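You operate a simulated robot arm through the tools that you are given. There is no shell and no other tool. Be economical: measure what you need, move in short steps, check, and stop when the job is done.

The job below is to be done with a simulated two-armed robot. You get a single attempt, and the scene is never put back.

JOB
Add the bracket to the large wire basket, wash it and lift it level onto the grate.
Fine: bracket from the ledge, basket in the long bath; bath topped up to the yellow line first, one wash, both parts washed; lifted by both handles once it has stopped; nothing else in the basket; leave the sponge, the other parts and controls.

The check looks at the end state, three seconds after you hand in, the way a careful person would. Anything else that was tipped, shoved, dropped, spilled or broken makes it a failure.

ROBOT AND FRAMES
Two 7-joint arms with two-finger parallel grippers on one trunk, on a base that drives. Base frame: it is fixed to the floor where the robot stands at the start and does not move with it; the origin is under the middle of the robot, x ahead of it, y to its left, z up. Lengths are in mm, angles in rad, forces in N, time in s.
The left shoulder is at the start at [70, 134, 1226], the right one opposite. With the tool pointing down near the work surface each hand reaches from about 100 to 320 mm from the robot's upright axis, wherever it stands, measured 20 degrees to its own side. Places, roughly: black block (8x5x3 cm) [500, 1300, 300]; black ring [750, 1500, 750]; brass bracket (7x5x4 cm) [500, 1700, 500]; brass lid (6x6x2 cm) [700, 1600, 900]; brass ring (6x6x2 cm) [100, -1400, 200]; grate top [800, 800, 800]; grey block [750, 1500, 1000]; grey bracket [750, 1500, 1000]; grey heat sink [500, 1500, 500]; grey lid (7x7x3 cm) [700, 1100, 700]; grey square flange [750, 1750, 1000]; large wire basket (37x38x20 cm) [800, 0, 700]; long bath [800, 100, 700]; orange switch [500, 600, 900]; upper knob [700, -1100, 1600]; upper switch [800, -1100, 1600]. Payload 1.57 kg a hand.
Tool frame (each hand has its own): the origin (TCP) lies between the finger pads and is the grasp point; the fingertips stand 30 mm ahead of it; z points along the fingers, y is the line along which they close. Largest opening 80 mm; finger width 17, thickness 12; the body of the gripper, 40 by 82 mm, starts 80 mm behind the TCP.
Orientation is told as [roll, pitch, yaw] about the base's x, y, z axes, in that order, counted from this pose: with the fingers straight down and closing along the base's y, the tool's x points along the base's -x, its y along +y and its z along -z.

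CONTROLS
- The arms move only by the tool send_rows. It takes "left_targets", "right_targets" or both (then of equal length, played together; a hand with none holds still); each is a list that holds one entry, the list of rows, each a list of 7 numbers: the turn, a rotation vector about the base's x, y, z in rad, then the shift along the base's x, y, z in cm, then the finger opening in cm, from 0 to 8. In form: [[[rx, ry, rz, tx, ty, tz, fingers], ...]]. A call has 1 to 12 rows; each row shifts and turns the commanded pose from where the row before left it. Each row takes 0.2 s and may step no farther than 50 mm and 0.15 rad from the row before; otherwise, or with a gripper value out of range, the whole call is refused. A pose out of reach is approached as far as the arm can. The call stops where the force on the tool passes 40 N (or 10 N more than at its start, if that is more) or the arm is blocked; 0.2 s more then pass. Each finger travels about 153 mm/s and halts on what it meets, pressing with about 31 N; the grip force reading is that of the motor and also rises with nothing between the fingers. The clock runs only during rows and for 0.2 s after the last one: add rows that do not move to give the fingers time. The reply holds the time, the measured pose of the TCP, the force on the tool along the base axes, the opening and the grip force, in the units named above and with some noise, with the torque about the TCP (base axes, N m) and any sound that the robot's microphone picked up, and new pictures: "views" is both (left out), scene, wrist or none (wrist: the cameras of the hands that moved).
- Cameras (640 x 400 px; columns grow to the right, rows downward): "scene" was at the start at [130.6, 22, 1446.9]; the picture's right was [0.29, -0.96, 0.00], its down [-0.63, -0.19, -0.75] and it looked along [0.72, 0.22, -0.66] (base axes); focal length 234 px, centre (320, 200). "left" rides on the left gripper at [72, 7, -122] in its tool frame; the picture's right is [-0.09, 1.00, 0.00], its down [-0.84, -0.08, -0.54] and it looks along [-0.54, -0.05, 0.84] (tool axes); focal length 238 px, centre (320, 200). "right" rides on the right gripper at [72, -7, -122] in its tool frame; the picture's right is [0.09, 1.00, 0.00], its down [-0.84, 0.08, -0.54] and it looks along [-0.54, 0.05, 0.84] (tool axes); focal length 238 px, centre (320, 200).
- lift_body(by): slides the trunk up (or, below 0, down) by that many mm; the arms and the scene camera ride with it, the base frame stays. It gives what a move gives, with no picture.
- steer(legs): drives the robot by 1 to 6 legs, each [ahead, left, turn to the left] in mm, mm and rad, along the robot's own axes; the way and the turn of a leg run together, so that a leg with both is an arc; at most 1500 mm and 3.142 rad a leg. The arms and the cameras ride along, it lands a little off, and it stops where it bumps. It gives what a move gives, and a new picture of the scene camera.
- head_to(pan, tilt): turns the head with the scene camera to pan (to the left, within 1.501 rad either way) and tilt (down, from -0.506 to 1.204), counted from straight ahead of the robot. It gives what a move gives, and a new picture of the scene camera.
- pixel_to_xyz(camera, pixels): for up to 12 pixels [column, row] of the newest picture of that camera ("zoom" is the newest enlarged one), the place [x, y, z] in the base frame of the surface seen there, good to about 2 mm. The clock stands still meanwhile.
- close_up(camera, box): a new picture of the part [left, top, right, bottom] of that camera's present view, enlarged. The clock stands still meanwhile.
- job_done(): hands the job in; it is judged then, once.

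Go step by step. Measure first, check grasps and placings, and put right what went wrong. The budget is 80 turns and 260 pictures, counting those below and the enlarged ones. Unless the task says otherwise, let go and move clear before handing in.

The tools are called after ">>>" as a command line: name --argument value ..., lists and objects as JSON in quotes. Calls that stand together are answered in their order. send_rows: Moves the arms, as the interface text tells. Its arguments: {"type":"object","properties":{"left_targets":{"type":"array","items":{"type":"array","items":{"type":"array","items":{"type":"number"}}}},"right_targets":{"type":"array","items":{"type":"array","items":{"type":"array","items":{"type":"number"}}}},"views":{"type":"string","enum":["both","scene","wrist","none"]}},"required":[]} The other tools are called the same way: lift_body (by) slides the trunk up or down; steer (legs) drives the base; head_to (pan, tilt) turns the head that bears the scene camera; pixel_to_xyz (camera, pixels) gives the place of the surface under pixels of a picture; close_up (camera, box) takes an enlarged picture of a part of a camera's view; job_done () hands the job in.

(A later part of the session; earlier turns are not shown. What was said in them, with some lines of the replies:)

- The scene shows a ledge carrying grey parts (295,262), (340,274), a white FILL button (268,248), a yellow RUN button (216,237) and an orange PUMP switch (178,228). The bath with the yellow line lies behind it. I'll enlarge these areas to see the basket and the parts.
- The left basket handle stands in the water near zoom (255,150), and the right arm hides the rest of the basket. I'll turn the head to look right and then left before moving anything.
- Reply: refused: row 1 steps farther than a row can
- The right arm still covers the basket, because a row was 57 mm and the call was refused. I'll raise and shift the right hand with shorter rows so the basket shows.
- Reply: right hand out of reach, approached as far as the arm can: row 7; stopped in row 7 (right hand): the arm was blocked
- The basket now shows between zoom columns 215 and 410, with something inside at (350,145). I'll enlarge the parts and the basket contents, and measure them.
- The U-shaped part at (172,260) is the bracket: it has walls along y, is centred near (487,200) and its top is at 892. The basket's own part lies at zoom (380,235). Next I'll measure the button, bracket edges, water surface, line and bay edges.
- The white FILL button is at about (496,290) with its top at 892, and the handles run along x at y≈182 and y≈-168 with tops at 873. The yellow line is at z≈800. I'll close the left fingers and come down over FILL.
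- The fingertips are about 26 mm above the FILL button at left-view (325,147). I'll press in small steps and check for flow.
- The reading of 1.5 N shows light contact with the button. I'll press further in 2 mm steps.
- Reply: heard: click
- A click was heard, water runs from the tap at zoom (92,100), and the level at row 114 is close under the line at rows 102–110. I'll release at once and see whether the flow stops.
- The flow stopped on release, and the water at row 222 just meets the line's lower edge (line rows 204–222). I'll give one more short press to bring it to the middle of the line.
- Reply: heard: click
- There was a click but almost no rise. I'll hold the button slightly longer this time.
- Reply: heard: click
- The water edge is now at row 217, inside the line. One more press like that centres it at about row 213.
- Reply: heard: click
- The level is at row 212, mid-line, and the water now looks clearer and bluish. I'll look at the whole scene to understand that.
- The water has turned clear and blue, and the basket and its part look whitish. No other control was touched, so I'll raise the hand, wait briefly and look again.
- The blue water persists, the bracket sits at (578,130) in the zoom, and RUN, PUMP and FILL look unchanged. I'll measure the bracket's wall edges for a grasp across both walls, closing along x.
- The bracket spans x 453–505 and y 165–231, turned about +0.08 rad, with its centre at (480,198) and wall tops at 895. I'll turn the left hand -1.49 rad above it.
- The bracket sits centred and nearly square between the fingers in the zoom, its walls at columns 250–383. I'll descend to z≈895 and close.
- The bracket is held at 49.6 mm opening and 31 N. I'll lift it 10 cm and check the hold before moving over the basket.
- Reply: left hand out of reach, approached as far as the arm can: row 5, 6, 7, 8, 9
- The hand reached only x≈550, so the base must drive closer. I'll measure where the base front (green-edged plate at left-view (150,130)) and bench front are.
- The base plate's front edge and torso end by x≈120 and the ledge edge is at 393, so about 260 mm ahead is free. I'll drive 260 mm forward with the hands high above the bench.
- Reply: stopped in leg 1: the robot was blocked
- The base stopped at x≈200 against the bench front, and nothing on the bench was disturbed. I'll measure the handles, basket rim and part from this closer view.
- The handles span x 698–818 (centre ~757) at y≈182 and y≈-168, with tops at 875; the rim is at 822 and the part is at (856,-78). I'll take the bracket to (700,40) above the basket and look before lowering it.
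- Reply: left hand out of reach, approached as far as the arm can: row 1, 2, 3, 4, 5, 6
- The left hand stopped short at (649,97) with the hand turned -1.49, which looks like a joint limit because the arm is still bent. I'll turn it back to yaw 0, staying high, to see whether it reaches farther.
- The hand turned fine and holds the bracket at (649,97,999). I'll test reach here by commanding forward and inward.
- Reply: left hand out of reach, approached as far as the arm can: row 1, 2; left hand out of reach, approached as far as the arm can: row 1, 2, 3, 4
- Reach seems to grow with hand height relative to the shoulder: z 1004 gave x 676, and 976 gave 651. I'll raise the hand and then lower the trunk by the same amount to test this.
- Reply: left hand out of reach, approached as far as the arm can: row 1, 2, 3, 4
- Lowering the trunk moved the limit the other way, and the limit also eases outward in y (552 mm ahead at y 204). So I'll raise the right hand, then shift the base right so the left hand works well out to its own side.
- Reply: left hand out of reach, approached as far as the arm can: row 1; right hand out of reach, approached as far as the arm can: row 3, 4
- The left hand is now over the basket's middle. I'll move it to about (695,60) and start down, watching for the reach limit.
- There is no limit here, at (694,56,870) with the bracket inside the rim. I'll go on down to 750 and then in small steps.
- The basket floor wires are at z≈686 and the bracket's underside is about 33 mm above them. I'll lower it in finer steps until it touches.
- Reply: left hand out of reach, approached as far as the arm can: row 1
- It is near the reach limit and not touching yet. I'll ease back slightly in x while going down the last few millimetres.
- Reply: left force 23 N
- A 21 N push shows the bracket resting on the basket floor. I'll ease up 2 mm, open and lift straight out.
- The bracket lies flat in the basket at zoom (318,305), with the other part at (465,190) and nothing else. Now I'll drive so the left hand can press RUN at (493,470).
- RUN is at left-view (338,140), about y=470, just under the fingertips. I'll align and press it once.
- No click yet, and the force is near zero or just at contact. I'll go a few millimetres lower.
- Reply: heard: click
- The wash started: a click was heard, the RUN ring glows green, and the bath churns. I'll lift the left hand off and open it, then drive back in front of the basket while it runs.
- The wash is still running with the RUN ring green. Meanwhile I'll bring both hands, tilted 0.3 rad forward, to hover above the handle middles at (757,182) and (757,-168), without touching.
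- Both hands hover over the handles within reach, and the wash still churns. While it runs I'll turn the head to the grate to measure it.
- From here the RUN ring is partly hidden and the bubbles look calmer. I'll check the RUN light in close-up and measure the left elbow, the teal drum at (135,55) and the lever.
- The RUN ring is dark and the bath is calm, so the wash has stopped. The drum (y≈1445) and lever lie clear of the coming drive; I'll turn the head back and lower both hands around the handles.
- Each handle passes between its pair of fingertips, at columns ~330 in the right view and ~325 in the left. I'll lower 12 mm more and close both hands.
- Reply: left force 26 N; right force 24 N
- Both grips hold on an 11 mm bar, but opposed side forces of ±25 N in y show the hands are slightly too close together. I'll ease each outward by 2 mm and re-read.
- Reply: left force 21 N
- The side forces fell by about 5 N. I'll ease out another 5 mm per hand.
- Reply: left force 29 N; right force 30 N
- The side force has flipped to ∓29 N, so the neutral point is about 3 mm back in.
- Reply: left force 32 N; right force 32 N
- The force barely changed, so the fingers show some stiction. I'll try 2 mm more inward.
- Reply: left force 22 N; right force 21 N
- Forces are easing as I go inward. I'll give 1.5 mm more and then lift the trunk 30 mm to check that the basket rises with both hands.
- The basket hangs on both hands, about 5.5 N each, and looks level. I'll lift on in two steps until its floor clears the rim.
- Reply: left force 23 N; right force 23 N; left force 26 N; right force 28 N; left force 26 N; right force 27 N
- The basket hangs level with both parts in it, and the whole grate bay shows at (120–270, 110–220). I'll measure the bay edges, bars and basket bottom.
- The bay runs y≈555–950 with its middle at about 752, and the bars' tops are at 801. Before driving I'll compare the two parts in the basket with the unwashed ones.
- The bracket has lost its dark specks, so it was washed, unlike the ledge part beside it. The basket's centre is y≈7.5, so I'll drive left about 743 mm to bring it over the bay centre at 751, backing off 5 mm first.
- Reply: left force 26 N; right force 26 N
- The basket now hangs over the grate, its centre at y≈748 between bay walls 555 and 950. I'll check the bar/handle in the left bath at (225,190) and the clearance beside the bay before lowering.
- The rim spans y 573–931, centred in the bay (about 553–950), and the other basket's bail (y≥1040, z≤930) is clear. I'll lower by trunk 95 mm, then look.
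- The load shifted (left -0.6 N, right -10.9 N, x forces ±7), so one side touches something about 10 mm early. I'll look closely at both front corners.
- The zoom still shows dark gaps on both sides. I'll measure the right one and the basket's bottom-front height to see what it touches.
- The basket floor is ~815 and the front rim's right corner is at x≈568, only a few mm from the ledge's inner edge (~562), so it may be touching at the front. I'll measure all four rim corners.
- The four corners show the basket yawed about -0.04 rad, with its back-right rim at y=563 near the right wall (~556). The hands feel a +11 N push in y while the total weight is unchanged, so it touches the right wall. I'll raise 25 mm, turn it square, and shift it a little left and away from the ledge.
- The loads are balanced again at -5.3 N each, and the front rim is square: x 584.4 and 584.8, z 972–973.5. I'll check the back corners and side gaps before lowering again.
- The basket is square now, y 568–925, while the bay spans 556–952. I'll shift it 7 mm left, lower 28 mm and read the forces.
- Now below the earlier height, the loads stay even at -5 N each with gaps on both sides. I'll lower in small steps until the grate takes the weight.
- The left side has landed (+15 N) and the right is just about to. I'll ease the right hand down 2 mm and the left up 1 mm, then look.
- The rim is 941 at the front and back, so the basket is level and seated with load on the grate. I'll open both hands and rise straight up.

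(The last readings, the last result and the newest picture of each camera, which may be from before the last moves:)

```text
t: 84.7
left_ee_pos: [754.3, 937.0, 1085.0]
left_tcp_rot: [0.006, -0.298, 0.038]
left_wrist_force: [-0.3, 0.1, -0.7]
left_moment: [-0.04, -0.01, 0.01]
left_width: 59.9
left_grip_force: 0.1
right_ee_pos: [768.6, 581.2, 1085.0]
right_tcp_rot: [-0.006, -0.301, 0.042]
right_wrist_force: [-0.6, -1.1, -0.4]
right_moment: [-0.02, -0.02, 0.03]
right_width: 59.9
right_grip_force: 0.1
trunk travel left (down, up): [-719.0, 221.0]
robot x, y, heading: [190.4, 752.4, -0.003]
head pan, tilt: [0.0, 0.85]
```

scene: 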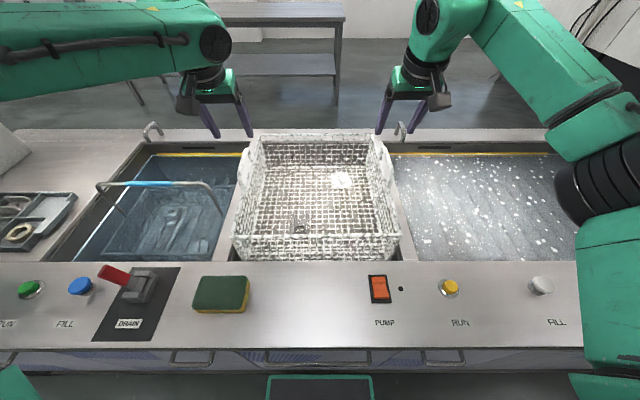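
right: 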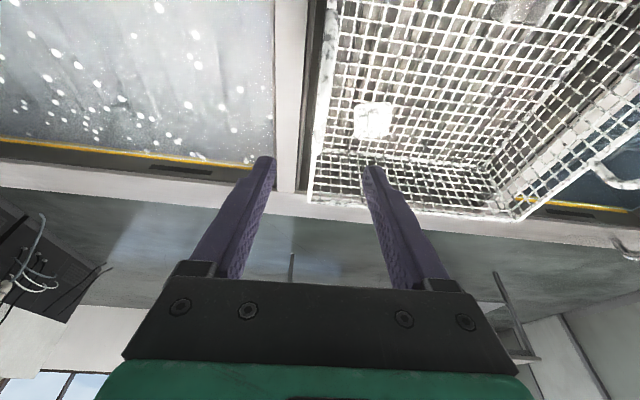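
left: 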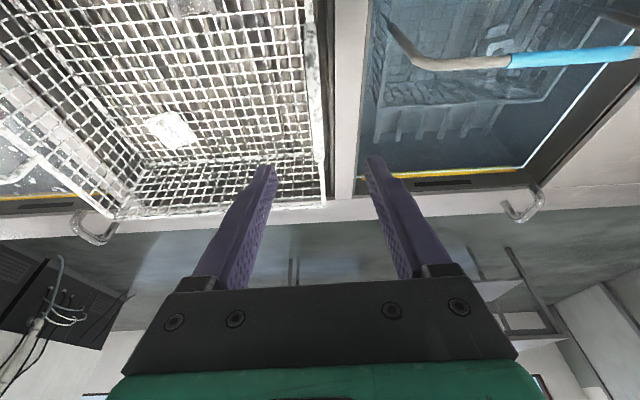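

Both hands are clear and the basket stayed put. I'll back the robot off 150 mm and do a last check of the basket and ledge.

>>> steer --legs '[[-150, 0, 0]]'

>>> close_up --camera "scene" --box '[208, 80, 432, 220]'

>>> head_to --pan -0.6 --tilt 0.75

```text
t: 86.0
left_ee_pos: [605.1, 935.6, 1084.3]
left_tcp_rot: [0.005, -0.296, 0.042]
left_wrist_force: [0.4, 0.8, -0.4]
left_moment: [-0.04, -0.01, 0.01]
left_width: 60.1
left_grip_force: 0.1
right_ee_pos: [620.1, 583.2, 1082.5]
right_tcp_rot: [-0.003, -0.303, 0.044]
right_wrist_force: [-0.7, 0.5, -0.5]
right_moment: [-0.03, 0.02, -0.02]
right_width: 60.2
right_grip_force: 0.2
trunk travel left (down, up): [-719.0, 221.0]
robot x, y, heading: [38.0, 748.0, -0.004]
head pan, tilt: [0.0, 0.85]
```

scene: 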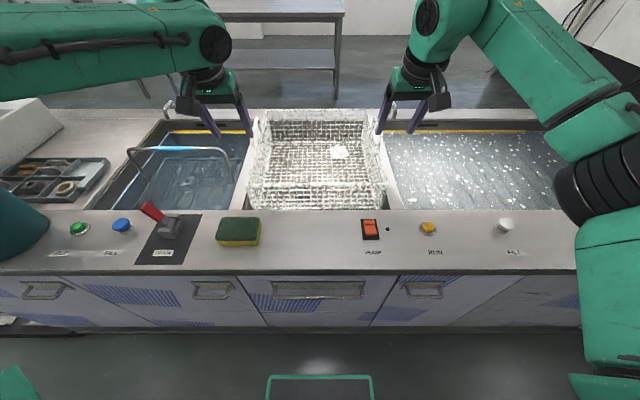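

```text
2.86 times, centred on (320, 150) of scene
```

zoom: 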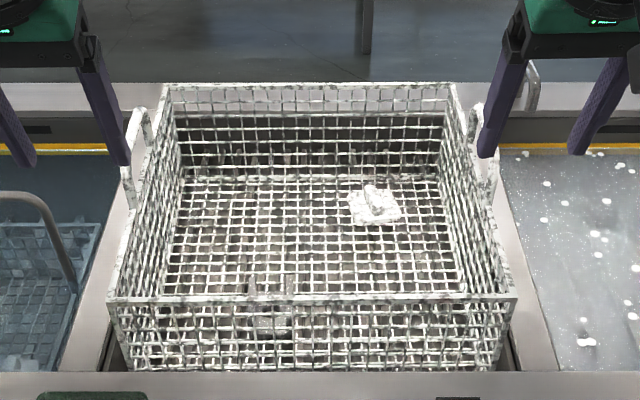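

```text
t: 87.0
left_ee_pos: [602.7, 937.4, 1085.6]
left_tcp_rot: [0.006, -0.3, 0.041]
left_wrist_force: [0.0, 1.1, 0.3]
left_moment: [-0.03, -0.01, 0.02]
left_width: 60.2
left_grip_force: 0.0
right_ee_pos: [618.3, 583.1, 1084.3]
right_tcp_rot: [-0.003, -0.301, 0.042]
right_wrist_force: [-0.2, -0.4, 0.0]
right_moment: [0.0, 0.01, -0.01]
right_width: 59.9
right_grip_force: 0.2
trunk travel left (down, up): [-719.0, 221.0]
robot x, y, heading: [38.0, 748.1, 0.0]
head pan, tilt: [-0.6, 0.75]
```

scene: 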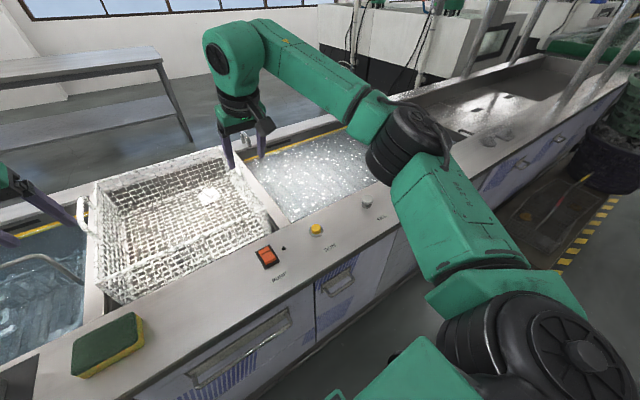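

The basket stands level on the grate with just its two parts. The sponge, pump switch and lever look as they did, and both hands are clear, so I'm handing in.

>>> job_done

```text
The job is handed in.
```

I handed the job in with the bracket in the large basket and the basket level on the grate. The bath was topped up to the yellow line, I ran one wash, and I lifted the basket by both handles once the wash had stopped.

- **Part already in the basket:** it looked patchy white, as did the basket, from the moment the water reached the line, before the wash. It was in for the whole wash, but I couldn't confirm by eye that it came out clean. The bracket visibly lost its dark specks.
- **Bumps:** the base touched the bench front once while driving up. The basket seemed to catch the side of the grate bay once while being lowered. Nothing looked disturbed either time.
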